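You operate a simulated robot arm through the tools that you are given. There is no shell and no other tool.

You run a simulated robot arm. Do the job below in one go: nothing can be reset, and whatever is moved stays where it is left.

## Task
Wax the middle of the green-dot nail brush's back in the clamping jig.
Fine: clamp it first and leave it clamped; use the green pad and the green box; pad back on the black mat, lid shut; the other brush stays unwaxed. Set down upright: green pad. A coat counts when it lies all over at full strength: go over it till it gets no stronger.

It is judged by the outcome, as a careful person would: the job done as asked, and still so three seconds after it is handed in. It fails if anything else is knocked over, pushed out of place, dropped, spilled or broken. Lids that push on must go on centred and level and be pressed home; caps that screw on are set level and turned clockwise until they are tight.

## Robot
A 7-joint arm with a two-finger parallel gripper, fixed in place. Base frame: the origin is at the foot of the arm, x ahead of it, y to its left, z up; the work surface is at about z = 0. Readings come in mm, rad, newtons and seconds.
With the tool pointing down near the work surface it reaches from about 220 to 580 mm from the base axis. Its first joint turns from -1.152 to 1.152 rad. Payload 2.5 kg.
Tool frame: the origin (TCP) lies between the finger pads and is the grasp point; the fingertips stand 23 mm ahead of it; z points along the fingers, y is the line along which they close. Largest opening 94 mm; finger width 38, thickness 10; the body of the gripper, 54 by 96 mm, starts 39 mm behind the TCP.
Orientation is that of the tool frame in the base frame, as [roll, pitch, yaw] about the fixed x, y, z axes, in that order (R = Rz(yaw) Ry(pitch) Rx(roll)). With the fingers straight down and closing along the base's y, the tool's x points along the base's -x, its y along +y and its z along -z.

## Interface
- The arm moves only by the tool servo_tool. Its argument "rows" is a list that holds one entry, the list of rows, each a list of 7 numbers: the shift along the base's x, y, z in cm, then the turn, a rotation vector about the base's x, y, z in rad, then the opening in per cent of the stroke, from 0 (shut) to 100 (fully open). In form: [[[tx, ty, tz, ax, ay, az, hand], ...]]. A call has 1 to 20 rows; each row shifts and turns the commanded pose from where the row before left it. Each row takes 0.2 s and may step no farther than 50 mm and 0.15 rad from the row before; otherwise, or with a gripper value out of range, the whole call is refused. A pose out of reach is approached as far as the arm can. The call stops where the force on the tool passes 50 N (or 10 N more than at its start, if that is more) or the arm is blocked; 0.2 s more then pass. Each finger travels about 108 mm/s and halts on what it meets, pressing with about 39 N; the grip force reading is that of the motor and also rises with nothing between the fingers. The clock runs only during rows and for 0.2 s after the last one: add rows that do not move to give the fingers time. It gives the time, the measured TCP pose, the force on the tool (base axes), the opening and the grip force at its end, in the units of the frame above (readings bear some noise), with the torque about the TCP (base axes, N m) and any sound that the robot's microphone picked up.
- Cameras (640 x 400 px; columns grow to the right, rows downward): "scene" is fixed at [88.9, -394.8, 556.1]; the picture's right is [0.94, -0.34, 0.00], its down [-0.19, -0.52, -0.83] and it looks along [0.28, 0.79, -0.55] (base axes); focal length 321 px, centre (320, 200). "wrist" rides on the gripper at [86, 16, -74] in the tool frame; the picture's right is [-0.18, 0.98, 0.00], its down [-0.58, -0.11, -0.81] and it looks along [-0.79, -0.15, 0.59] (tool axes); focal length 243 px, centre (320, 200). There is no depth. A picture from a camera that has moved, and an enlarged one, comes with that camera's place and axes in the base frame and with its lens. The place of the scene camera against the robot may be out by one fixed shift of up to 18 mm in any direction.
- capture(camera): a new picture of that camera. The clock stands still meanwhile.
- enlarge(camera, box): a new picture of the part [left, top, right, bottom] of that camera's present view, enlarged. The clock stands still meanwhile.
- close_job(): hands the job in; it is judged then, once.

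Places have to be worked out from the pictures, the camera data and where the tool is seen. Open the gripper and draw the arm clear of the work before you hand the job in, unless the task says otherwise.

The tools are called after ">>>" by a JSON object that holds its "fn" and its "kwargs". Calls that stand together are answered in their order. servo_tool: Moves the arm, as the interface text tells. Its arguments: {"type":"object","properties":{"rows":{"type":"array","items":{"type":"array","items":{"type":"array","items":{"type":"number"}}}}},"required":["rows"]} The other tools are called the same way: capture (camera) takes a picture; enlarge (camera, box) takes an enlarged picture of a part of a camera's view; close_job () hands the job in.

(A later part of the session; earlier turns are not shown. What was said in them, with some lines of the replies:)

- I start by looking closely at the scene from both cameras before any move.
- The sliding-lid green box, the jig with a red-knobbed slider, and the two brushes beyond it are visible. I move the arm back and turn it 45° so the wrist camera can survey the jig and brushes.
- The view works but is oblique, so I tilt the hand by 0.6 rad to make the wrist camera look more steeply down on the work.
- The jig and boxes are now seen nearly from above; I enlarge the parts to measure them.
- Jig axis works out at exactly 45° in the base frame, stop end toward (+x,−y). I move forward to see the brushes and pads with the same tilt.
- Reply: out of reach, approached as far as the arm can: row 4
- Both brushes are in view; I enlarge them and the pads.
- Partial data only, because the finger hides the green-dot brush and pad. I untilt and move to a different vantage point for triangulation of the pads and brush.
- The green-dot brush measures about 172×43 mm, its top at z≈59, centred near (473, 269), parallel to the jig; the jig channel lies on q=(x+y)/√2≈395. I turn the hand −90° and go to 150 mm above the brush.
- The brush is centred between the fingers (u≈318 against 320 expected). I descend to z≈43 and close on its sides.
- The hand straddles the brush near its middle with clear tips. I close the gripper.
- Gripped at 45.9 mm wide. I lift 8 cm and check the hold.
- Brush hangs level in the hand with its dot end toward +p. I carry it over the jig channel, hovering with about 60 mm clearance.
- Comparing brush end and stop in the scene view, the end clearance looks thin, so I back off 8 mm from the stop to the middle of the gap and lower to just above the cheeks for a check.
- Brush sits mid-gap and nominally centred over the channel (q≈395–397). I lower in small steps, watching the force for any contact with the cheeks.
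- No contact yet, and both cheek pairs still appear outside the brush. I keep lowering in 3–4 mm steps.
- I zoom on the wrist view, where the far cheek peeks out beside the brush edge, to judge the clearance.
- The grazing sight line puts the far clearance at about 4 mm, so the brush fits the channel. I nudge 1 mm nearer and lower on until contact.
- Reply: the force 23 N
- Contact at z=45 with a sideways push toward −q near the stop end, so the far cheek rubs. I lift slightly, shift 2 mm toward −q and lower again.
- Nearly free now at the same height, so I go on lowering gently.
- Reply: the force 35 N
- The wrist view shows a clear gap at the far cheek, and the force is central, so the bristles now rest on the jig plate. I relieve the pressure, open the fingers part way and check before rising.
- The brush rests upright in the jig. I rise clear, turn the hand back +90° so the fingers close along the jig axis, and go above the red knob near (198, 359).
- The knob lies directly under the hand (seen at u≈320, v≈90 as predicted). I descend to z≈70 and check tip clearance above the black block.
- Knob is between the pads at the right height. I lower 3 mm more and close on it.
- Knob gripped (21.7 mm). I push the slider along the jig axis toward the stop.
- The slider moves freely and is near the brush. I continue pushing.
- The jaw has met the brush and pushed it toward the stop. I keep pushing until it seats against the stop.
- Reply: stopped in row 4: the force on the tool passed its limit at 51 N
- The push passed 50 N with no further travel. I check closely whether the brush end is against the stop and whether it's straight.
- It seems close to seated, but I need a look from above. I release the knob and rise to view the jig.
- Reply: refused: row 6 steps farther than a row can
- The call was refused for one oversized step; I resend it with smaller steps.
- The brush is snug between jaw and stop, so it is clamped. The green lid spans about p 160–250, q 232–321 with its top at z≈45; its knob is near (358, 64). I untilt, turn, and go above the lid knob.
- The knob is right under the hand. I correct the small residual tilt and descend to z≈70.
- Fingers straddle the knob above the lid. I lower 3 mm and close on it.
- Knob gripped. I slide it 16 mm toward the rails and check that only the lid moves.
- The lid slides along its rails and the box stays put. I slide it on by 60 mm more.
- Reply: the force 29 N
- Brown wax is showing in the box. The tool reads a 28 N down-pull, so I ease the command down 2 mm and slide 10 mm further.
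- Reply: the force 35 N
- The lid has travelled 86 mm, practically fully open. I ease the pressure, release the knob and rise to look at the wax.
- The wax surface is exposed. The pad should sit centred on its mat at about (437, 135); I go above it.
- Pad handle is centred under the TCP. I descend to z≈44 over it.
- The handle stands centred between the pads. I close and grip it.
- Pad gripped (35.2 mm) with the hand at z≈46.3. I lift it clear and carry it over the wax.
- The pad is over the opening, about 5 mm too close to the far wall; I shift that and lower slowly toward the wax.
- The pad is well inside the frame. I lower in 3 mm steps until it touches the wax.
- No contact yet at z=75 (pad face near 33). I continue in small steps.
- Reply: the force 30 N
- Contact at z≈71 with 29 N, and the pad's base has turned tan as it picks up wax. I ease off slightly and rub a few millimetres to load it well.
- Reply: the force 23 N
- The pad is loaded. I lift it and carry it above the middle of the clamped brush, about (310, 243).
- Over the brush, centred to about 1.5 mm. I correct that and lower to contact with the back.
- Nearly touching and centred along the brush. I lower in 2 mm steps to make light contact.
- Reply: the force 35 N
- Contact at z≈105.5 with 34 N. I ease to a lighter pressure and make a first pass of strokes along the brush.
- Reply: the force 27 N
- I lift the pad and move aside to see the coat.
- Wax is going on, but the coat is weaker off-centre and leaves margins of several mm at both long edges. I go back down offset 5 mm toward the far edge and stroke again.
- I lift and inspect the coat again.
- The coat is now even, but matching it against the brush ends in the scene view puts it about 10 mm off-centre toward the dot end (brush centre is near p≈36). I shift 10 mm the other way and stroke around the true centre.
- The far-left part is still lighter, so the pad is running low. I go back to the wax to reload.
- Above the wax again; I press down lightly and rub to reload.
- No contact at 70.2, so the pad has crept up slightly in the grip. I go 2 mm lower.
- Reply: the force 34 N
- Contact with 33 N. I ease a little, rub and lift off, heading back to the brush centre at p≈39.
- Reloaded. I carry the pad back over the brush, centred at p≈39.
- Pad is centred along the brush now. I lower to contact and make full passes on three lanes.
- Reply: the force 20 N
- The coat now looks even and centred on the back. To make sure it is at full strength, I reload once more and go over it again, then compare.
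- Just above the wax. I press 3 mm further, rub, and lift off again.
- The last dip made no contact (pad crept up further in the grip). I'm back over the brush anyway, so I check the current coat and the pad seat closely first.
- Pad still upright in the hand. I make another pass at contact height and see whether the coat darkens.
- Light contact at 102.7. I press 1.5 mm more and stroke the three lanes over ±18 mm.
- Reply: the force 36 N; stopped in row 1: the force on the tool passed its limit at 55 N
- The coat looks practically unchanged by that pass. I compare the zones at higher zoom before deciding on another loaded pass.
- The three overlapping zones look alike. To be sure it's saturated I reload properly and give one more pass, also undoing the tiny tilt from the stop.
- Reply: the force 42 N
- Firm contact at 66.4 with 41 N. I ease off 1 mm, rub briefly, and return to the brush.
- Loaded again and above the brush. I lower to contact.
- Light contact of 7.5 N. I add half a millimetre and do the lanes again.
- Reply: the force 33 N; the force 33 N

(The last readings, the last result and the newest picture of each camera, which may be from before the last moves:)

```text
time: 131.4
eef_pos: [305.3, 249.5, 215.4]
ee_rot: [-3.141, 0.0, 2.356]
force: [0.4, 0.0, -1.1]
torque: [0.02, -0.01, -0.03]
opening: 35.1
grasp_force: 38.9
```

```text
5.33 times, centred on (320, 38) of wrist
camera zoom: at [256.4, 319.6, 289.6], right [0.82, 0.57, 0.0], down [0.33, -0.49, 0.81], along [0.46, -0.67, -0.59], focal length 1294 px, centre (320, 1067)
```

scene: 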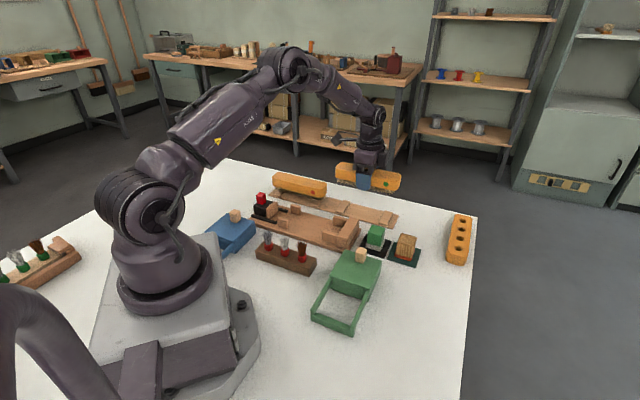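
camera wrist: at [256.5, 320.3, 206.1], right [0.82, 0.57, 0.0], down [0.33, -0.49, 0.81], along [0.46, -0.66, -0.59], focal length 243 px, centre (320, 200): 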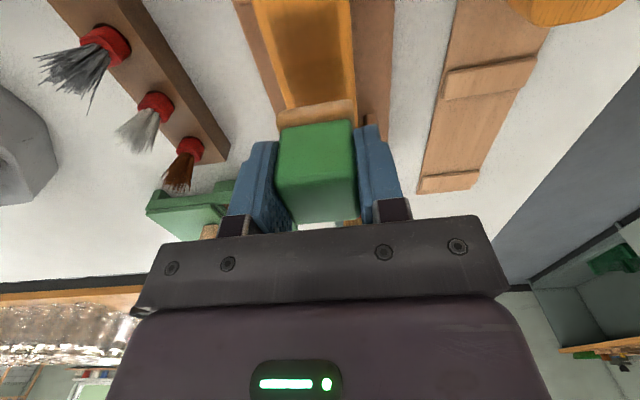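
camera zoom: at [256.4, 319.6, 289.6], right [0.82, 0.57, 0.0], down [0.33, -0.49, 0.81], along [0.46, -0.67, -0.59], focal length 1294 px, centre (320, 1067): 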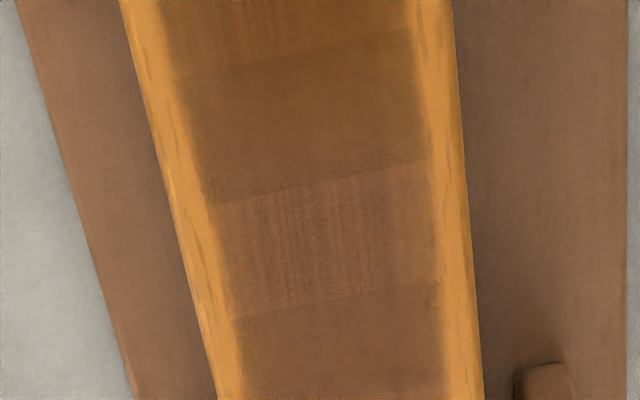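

No further change, so the coat is at full strength. The brush is still snug in the clamp. Now I carry the pad back over the black mat.

>>> {"fn": "servo_tool", "kwargs": {"rows": [[[1.5, -1.3, -0.5, 0, 0, 0, 5], [2.6, -2.25, -1.5, 0, 0, 0, 5], [2.6, -2.25, -1.5, 0, 0, 0, 5], [2.6, -2.25, -2.0, 0, 0, 0, 5], [2.6, -2.25, -2.0, 0, 0, 0, 5], [1.27, -1.15, -2.0, 0, 0, 0, 5], [0, 0, -1.5, 0, 0, 0, 5], [0, 0, 0, 0, 0, 0, 5]]]}}

>>> {"fn": "capture", "kwargs": {"camera": "wrist"}}

>>> {"fn": "enlarge", "kwargs": {"camera": "scene", "box": [330, 180, 450, 255]}}

```text
time: 133.2
eef_pos: [437.4, 136.4, 105.0]
ee_rot: [3.139, 0.0, 2.354]
force: [0.7, -0.8, -0.1]
torque: [0.02, 0.0, 0.02]
opening: 35.3
grasp_force: 39.3
```

```text
taken
camera wrist: at [388.2, 205.9, 179.8], right [0.83, 0.56, 0.0], down [0.33, -0.49, 0.81], along [0.46, -0.66, -0.59], focal length 243 px, centre (320, 200)
```

wrist: 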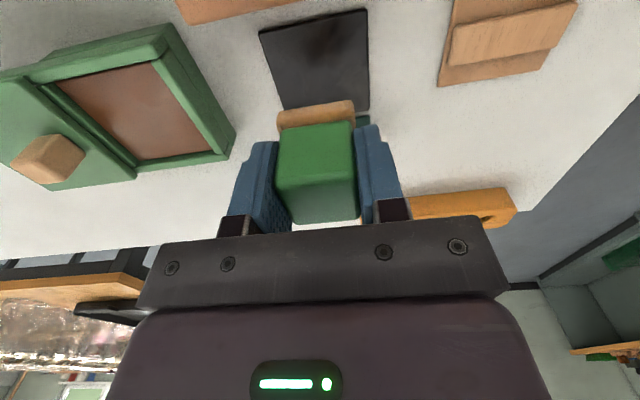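

```text
5.33 times, centred on (390, 218) of scene
camera zoom: at [88.9, -394.8, 556.1], right [0.94, -0.34, 0.0], down [-0.19, -0.52, -0.83], along [0.28, 0.79, -0.55], focal length 1710 px, centre (-53, 107)
```

zoom: 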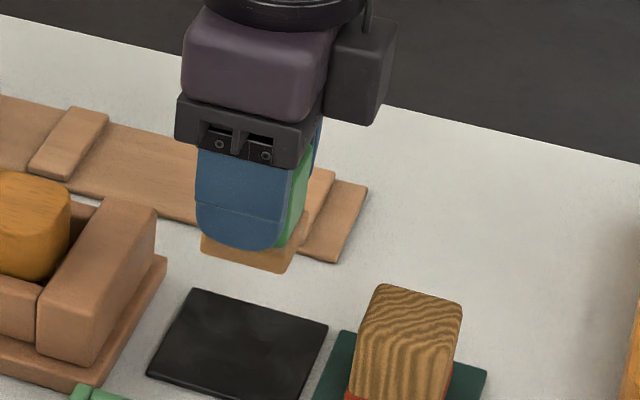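

Positioned over the mat as before. I lower to just above it and then in small steps to contact.

>>> {"fn": "servo_tool", "kwargs": {"rows": [[[0, 0, -2.0, 0, 0, 0, 5], [0, 0, -2.0, 0, 0, 0, 5], [0, 0, -1.2, 0, 0, 0, 5], [0, 0, -0.5, 0, 0, 0, 5], [0, 0, 0, 0, 0, 0, 5]]]}}

>>> {"fn": "servo_tool", "kwargs": {"rows": [[[0, 0, -0.2, 0, 0, 0, 5], [0, 0, -0.2, 0, 0, 0, 5], [0, 0, 0, 0, 0, 0, 5]]]}}

>>> {"fn": "enlarge", "kwargs": {"camera": "scene", "box": [330, 200, 450, 275]}}

```text
time: 134.4
eef_pos: [437.2, 133.9, 49.6]
ee_rot: [3.14, -0.001, 2.357]
force: [0.7, 0.4, -0.4]
torque: [0.0, -0.05, 0.01]
opening: 35.0
grasp_force: 39.4
```

```text
time: 135.2
eef_pos: [437.4, 134.7, 45.6]
ee_rot: [3.14, -0.003, 2.356]
force: [-0.3, -1.0, -0.5]
torque: [0.02, -0.01, -0.01]
opening: 35.1
grasp_force: 39.0
```

```text
5.33 times, centred on (390, 238) of scene
camera zoom: at [88.9, -394.7, 556.1], right [0.94, -0.34, 0.0], down [-0.19, -0.52, -0.83], along [0.28, 0.79, -0.55], focal length 1710 px, centre (-53, 0)
```

zoom: 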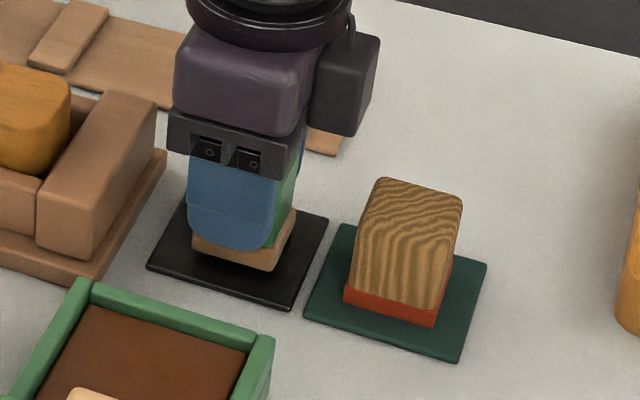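

Close to the mat, still free. I go down in 1.5 mm steps until it touches.

>>> {"fn": "servo_tool", "kwargs": {"rows": [[[0, 0, -0.15, 0, 0, 0, 5], [0, 0, -0.15, 0, 0, 0, 5], [0, 0, 0, 0, 0, 0, 5]]]}}

```text
time: 136.1
eef_pos: [436.8, 134.9, 41.7]
ee_rot: [3.14, -0.001, 2.357]
force: [-2.1, -0.5, 5.9]
torque: [-0.07, 0.13, 0.0]
opening: 35.3
grasp_force: 38.5
```

The pad touches the mat (5.9 N up). I release, open wide and check before rising.

>>> {"fn": "servo_tool", "kwargs": {"rows": [[[0, 0, 0, 0, 0, 0, 45], [0, 0, 0, 0, 0, 0, 65], [0, 0, 0, 0, 0, 0, 80], [0, 0, 0, 0, 0, 0, 80]]]}}

>>> {"fn": "capture", "kwargs": {"camera": "wrist"}}

>>> {"fn": "servo_tool", "kwargs": {"rows": [[[0, 0, 1.0, 0, 0, 0, 80], [0, 0, 2.5, 0, 0, 0, 80], [0, 0, 3.5, 0, 0, 0, 80], [0, 0, 3.5, 0, 0, 0, 80], [0, 0, 0, 0, 0, 0, 80]]]}}

>>> {"fn": "enlarge", "kwargs": {"camera": "scene", "box": [330, 200, 450, 275]}}

>>> {"fn": "capture", "kwargs": {"camera": "wrist"}}

```text
time: 137.1
eef_pos: [437.5, 134.8, 40.1]
ee_rot: [3.14, 0.0, 2.357]
force: [0.6, 0.2, -0.2]
torque: [0.0, -0.04, 0.01]
opening: 75.3
grasp_force: 0.0
```

```text
taken
camera wrist: at [388.6, 205.2, 116.0], right [0.83, 0.56, 0.0], down [0.33, -0.49, 0.81], along [0.46, -0.66, -0.59], focal length 243 px, centre (320, 200)
```

wrist: 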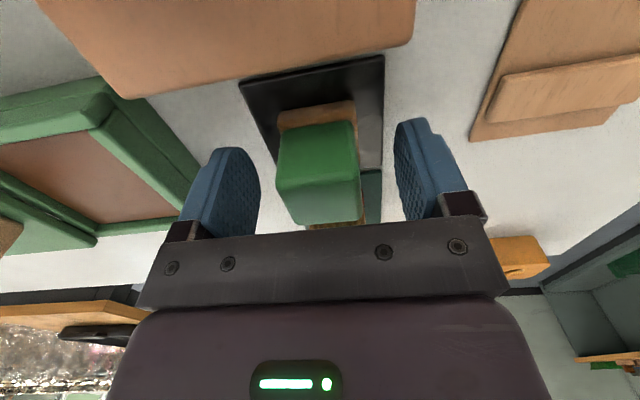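

```text
time: 138.2
eef_pos: [436.9, 133.6, 147.6]
ee_rot: [3.139, 0.001, 2.356]
force: [0.5, -0.5, 0.3]
torque: [0.05, 0.0, -0.02]
opening: 75.1
grasp_force: 0.1
```

```text
5.33 times, centred on (390, 238) of scene
camera zoom: at [88.8, -394.8, 556.1], right [0.94, -0.34, 0.0], down [-0.19, -0.52, -0.83], along [0.28, 0.79, -0.55], focal length 1710 px, centre (-53, 0)
```

zoom: 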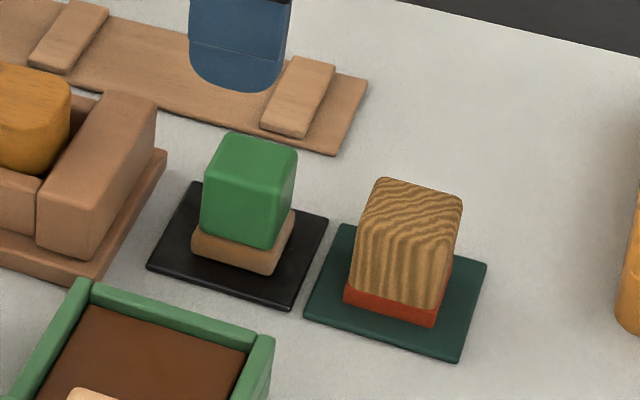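

```text
taken
camera wrist: at [387.9, 204.8, 221.9], right [0.83, 0.56, 0.0], down [0.33, -0.49, 0.81], along [0.46, -0.67, -0.59], focal length 243 px, centre (320, 200)
```

wrist: 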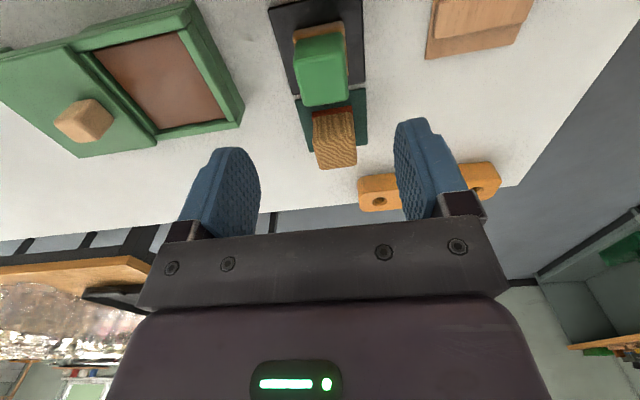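

The pad stands upright on the black mat. Next I go to the lid knob at about (300, 4) to shut the box.

>>> {"fn": "servo_tool", "kwargs": {"rows": [[[-1.7, -1.6, 0, 0, 0, 0, 80], [-3.0, -2.85, 0, 0, 0, 0, 70], [-3.0, -2.85, 0, 0, 0, 0, 60], [-3.0, -2.85, 0, 0, 0, 0, 60], [-2.0, -1.9, 0, 0, 0, 0, 60], [-1.0, -0.92, 0, 0, 0, 0, 60], [0, 0, -2.0, 0, 0, 0, 60], [0, 0, 0, 0, 0, 0, 60]]]}}

>>> {"fn": "capture", "kwargs": {"camera": "wrist"}}

```text
time: 140.1
eef_pos: [300.6, 5.0, 128.0]
ee_rot: [3.14, 0.0, 2.356]
force: [-0.1, -0.2, -0.2]
torque: [0.0, 0.03, 0.0]
opening: 56.2
grasp_force: 0.1
```

```text
taken
camera wrist: at [251.0, 74.9, 200.9], right [0.82, 0.57, 0.0], down [0.33, -0.49, 0.81], along [0.46, -0.66, -0.59], focal length 243 px, centre (320, 200)
```

wrist: 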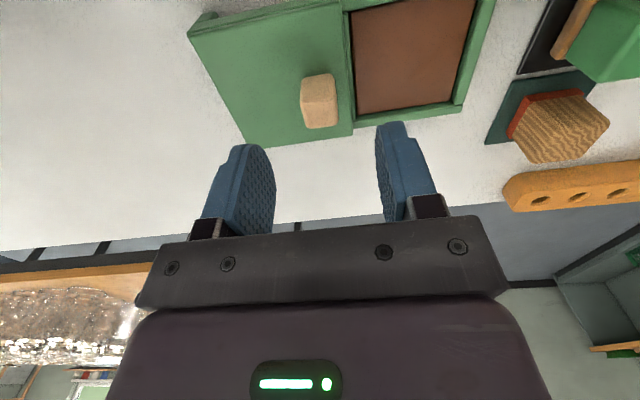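

Knob centred under the hand. I descend to z≈71 and grip it.

>>> {"fn": "servo_tool", "kwargs": {"rows": [[[0, 0, -2.5, 0, 0, 0, 60], [0, 0, -2.2, 0, 0, 0, 60], [0, 0, -1.0, 0, 0, 0, 60], [0, 0, 0, 0, 0, 0, 60], [0, 0, 0, 0, 0, 0, 30], [0, 0, 0, 0, 0, 0, 10], [0, 0, 0, 0, 0, 0, 5], [0, 0, 0, 0, 0, 0, 5]]]}}

>>> {"fn": "enlarge", "kwargs": {"camera": "scene", "box": [280, 230, 440, 330]}}

```text
time: 141.8
eef_pos: [301.1, 4.0, 69.5]
ee_rot: [3.139, 0.0, 2.357]
force: [1.5, -1.8, -9.7]
torque: [-0.16, -0.13, 0.06]
opening: 21.8
grasp_force: 45.1
```

```text
4.00 times, centred on (360, 280) of scene
camera zoom: at [88.9, -394.7, 556.0], right [0.94, -0.34, 0.0], down [-0.19, -0.52, -0.83], along [0.28, 0.79, -0.55], focal length 1282 px, centre (160, -120)
```

zoom: 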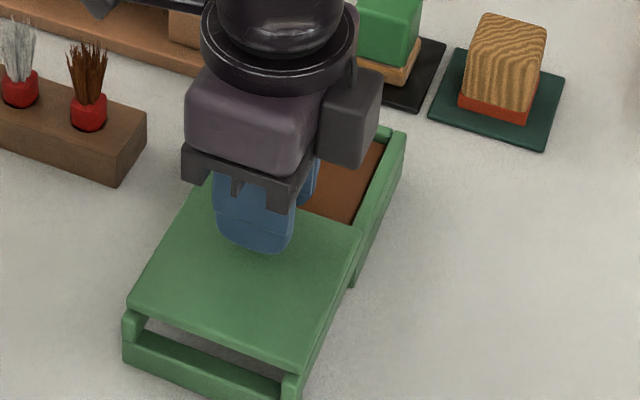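

Gripped. I slide the lid back toward closed in two stages, watching the force.

>>> {"fn": "servo_tool", "kwargs": {"rows": [[[0.35, 0.35, 0, 0, 0, 0, 5], [0.35, 0.35, 0, 0, 0, 0, 5], [0.35, 0.35, 0, 0, 0, 0, 5], [0.35, 0.35, 0, 0, 0, 0, 5], [0.35, 0.35, 0, 0, 0, 0, 5], [0.35, 0.35, 0, 0, 0, 0, 5], [0.35, 0.35, 0, 0, 0, 0, 5], [0.35, 0.35, 0, 0, 0, 0, 5], [0, 0, 0, 0, 0, 0, 5]]]}}

```text
time: 143.8
eef_pos: [327.5, 33.0, 70.6]
ee_rot: [3.137, 0.0, 2.355]
force: [5.7, -5.2, -25.7]
torque: [-0.31, -0.16, 0.04]
opening: 21.4
grasp_force: 44.9
```

Sliding well with a small upward pull, which I relieve by 1 mm while continuing.

>>> {"fn": "servo_tool", "kwargs": {"rows": [[[0.35, 0.35, -0.1, 0, 0, 0, 5], [0.35, 0.35, 0, 0, 0, 0, 5], [0.35, 0.35, 0, 0, 0, 0, 5], [0.35, 0.35, 0, 0, 0, 0, 5], [0.35, 0.35, 0, 0, 0, 0, 5], [0.35, 0.35, 0, 0, 0, 0, 5], [0.35, 0.35, 0, 0, 0, 0, 5], [0, 0, 0, 0, 0, 0, 5]]]}}

>>> {"fn": "enlarge", "kwargs": {"camera": "scene", "box": [280, 220, 440, 320]}}

```text
time: 145.7
eef_pos: [353.3, 57.6, 70.2]
ee_rot: [3.138, 0.002, 2.356]
force: [-1.5, 1.1, 33.6]
torque: [0.06, 0.25, 0.05]
opening: 21.7
grasp_force: 45.4
```

```text
4.00 times, centred on (360, 270) of scene
camera zoom: at [88.7, -394.8, 556.1], right [0.94, -0.34, 0.0], down [-0.19, -0.52, -0.83], along [0.28, 0.79, -0.55], focal length 1282 px, centre (160, -80)
```

zoom: 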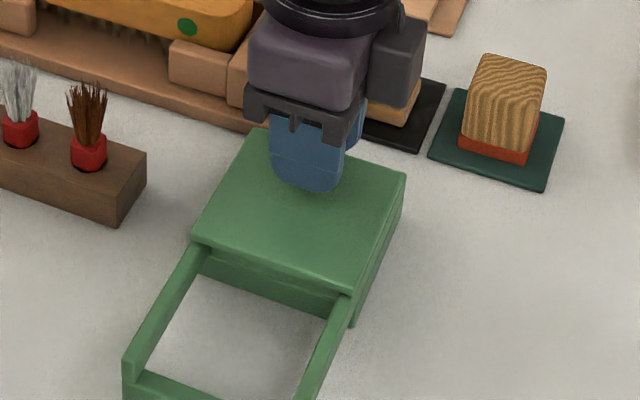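

About 10 mm left to the original closed position. I ease the vertical force and push it home.

>>> {"fn": "servo_tool", "kwargs": {"rows": [[[0, 0, 0.1, 0, 0, 0, 5], [0.25, 0.25, 0, 0, 0, 0, 5], [0.25, 0.25, 0, 0, 0, 0, 5], [0.2, 0.2, 0, 0, 0, 0, 5], [0, 0, 0, 0, 0, 0, 5]]]}}

>>> {"fn": "enlarge", "kwargs": {"camera": "scene", "box": [280, 220, 440, 320]}}

```text
time: 146.8
eef_pos: [359.9, 64.1, 69.0]
ee_rot: [-3.141, 0.001, 2.354]
force: [1.7, -1.5, 10.2]
torque: [-0.22, -0.11, 0.09]
opening: 21.7
grasp_force: 45.4
```

```text
4.00 times, centred on (360, 270) of scene
camera zoom: at [88.8, -394.8, 556.1], right [0.94, -0.34, 0.0], down [-0.19, -0.52, -0.83], along [0.28, 0.79, -0.55], focal length 1282 px, centre (160, -80)
```

zoom: 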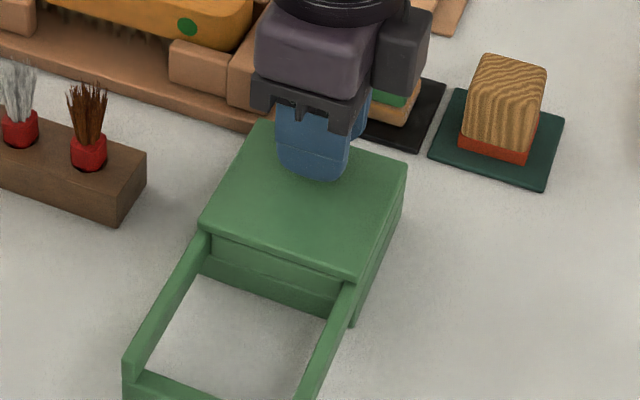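

Lid outline matches the original shut position. I give a gentle final push of 2 mm to confirm it's against its end.

>>> {"fn": "servo_tool", "kwargs": {"rows": [[[0.1, 0.1, 0, 0, 0, 0, 5], [0.1, 0.1, 0, 0, 0, 0, 5], [0, 0, 0, 0, 0, 0, 5]]]}}

```text
time: 147.7
eef_pos: [360.9, 64.7, 70.5]
ee_rot: [-3.136, -0.003, 2.355]
force: [-16.2, -15.6, 13.4]
torque: [-0.49, -0.59, 0.22]
opening: 21.8
grasp_force: 44.9
```

It meets the end (22 N) at exactly the starting knob position, so the lid is shut. I relax the push, release and rise.

>>> {"fn": "servo_tool", "kwargs": {"rows": [[[-0.08, -0.08, 0, 0, 0, 0, 5], [0, 0, 0, 0, 0, 0, 35], [0, 0, 0, 0, 0, 0, 60], [0, 0, 1.5, 0, 0, 0, 60], [0, 0, 3.5, 0, 0, 0, 60], [0, 0, 4.0, 0, 0, 0, 60], [-1.0, 0, 4.0, 0, 0, 0, 80], [-1.0, 0, 4.0, 0, 0, 0, 100], [-1.5, 0, 4.0, 0, 0, 0, 100], [0, 0, 0, 0, 0, 0, 100]]]}}

>>> {"fn": "capture", "kwargs": {"camera": "scene"}}

>>> {"fn": "enlarge", "kwargs": {"camera": "scene", "box": [280, 220, 440, 320]}}

>>> {"fn": "enlarge", "kwargs": {"camera": "scene", "box": [220, 160, 380, 260]}}

```text
time: 149.8
eef_pos: [326.2, 65.9, 280.9]
ee_rot: [3.14, 0.001, 2.356]
force: [0.4, -0.1, 0.7]
torque: [-0.03, -0.04, -0.02]
opening: 94.1
grasp_force: 0.2
```

```text
taken
```

scene: 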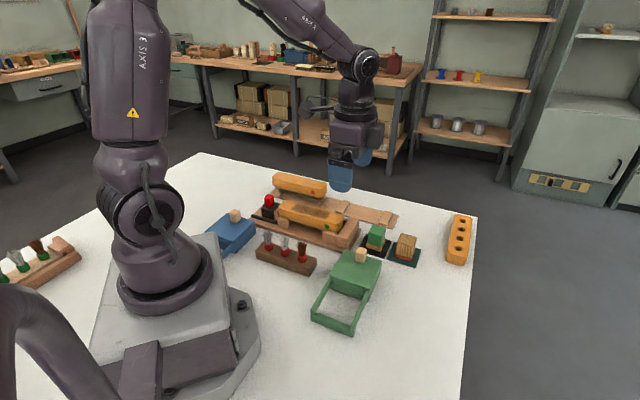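

```text
4.00 times, centred on (360, 270) of scene
camera zoom: at [88.8, -394.8, 556.1], right [0.94, -0.34, 0.0], down [-0.19, -0.52, -0.83], along [0.28, 0.79, -0.55], focal length 1282 px, centre (160, -80)
```

zoom: 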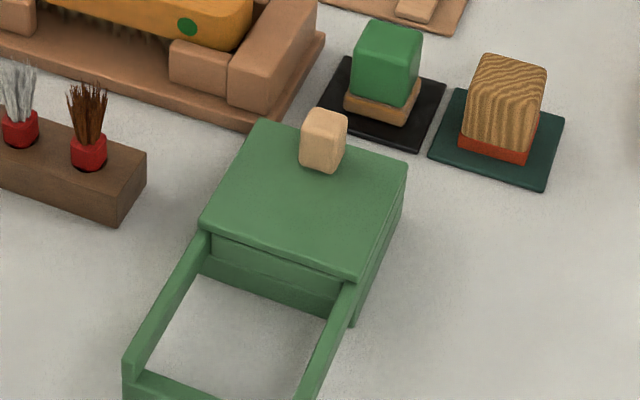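

```text
4.00 times, centred on (300, 210) of scene
camera zoom: at [88.8, -394.8, 556.1], right [0.94, -0.34, 0.0], down [-0.19, -0.52, -0.83], along [0.28, 0.79, -0.55], focal length 1282 px, centre (400, 160)
```

zoom: 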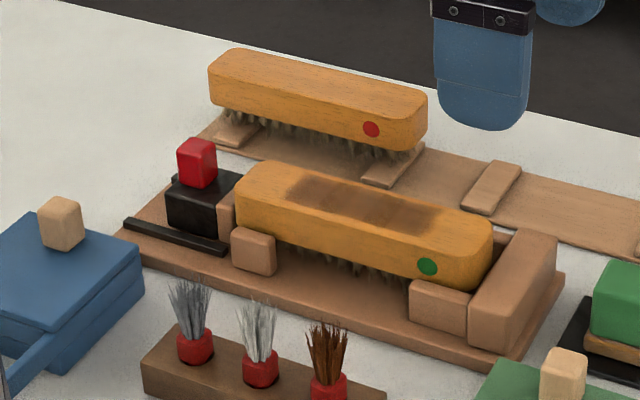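

Everything looks in place: lid shut, pad on its mat, slider and brush unmoved. I take one overhead look at the coat and clamp before handing in.

>>> {"fn": "servo_tool", "kwargs": {"rows": [[[-0.5, 1.3, 0.6, 0, 0, 0.1309, 100], [-0.5, 1.3, 0.6, 0, 0, 0.1309, 100], [-0.5, 1.3, 0.6, 0, 0, 0.1309, 100], [-0.5, 1.3, 0.6, 0, 0, 0.1309, 100], [-0.5, 1.3, 0.6, 0, 0, 0.1309, 100], [-0.5, 1.3, 0.6, 0, 0, 0.1309, 100], [-0.5, 1.3, 0.6, 0, 0, 0.1309, 100], [-0.5, 1.3, 0.6, 0, 0, 0.1309, 100], [-0.5, 1.3, 0.6, 0, 0, 0.1309, 100], [-0.5, 1.3, 0.6, 0, 0, 0.1309, 100], [-0.5, 1.3, 0.6, 0, 0, 0.1309, 100], [-0.5, 1.3, 0.6, 0, 0, 0.1309, 100], [0, 0, 0, -0.0855, 0.123, 0, 100], [0, 0, 0, -0.0855, 0.123, 0, 100], [0, 0, 0, -0.0855, 0.123, 0, 100], [0, 0, 0, 0, 0, 0, 100]]]}}

>>> {"fn": "capture", "kwargs": {"camera": "wrist"}}

>>> {"fn": "enlarge", "kwargs": {"camera": "wrist", "box": [236, 70, 428, 190]}}

```text
time: 153.2
eef_pos: [266.7, 221.5, 351.7]
ee_rot: [3.053, -0.443, -2.337]
force: [0.0, -0.3, -0.2]
torque: [-0.03, 0.01, 0.0]
opening: 93.9
grasp_force: 0.2
```

```text
taken
camera wrist: at [228.7, 193.5, 457.2], right [-0.57, 0.82, 0.0], down [0.73, 0.5, 0.47], along [0.39, 0.26, -0.88], focal length 243 px, centre (320, 200)
```

wrist: 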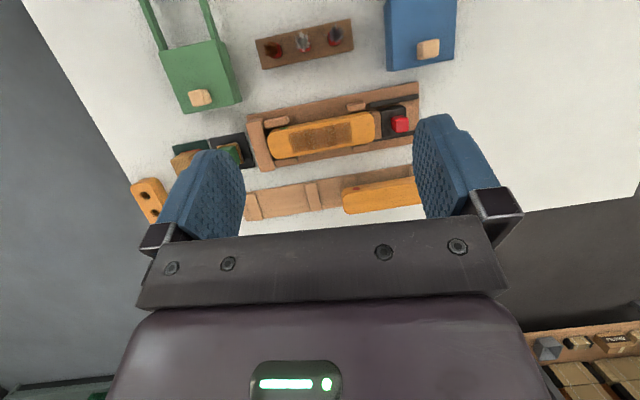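

```text
3.33 times, centred on (332, 130) of wrist
camera zoom: at [228.7, 193.5, 457.2], right [-0.57, 0.82, 0.0], down [0.73, 0.5, 0.47], along [0.39, 0.26, -0.88], focal length 809 px, centre (280, 433)
```

zoom: 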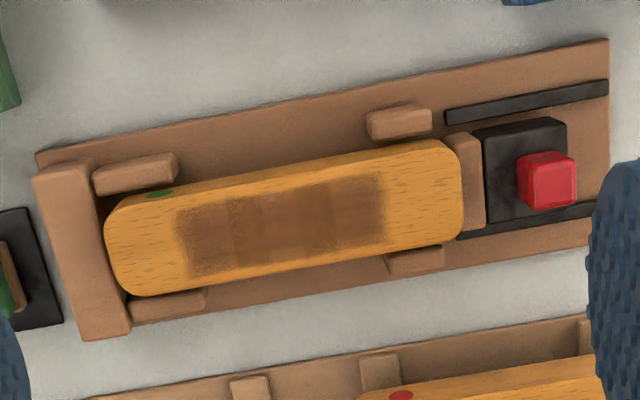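

>>> {"fn": "enlarge", "kwargs": {"camera": "wrist", "box": [270, 105, 366, 165]}}

```text
6.67 times, centred on (318, 135) of wrist
camera zoom: at [228.7, 193.5, 457.2], right [-0.57, 0.82, 0.0], down [0.73, 0.5, 0.47], along [0.39, 0.26, -0.88], focal length 1618 px, centre (333, 633)
```

zoom: 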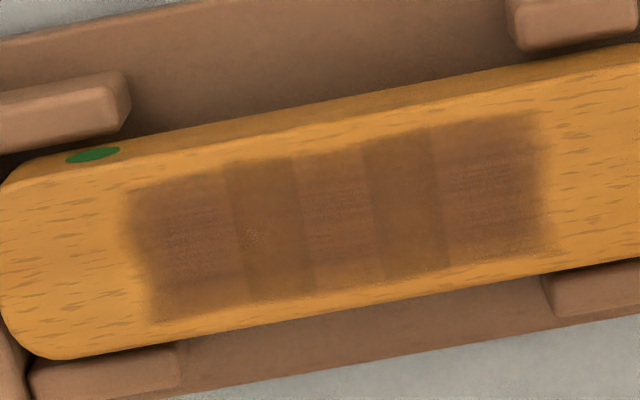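

The coat is centred on the back, even, and at full strength in all zones. The brush is snug between jaw and stop, the lid is shut, the pad is upright on the black mat, and the hand is open and clear. I hand the job in.

>>> {"fn": "close_job", "kwargs": {}}

```text
The job is handed in.
```

I waxed the middle of the green-dot brush's back, and the brush is still clamped in the jig. I've handed the job in, but the result hasn't come back.

- **Clamp:** I clamped the brush before waxing. I pushed the slider until it reached the 50 N limit and would move no further. From above, the brush still looks snug between the jaw and the stop.
- **Coat:** I used the green pad and the wax from the green box. The coat is centred on the back and looks even, and the last pass with fresh wax made it no darker. A strip 6–9 mm wide along each long edge took no wax, even with the pad shifted towards it. The back looks rounded over there.
- **Pad:** the green pad is upright on the black mat, about where it started. It crept up a few millimetres in the grip while I was waxing, and I allowed for that when setting it down.
- **Lid:** the green box is shut, with the lid pushed to its end stop.
- **Everything else:** the red-dot brush is unwaxed. Nothing else was knocked over or moved, as far as the pictures show. The gripper is open and clear of the work.
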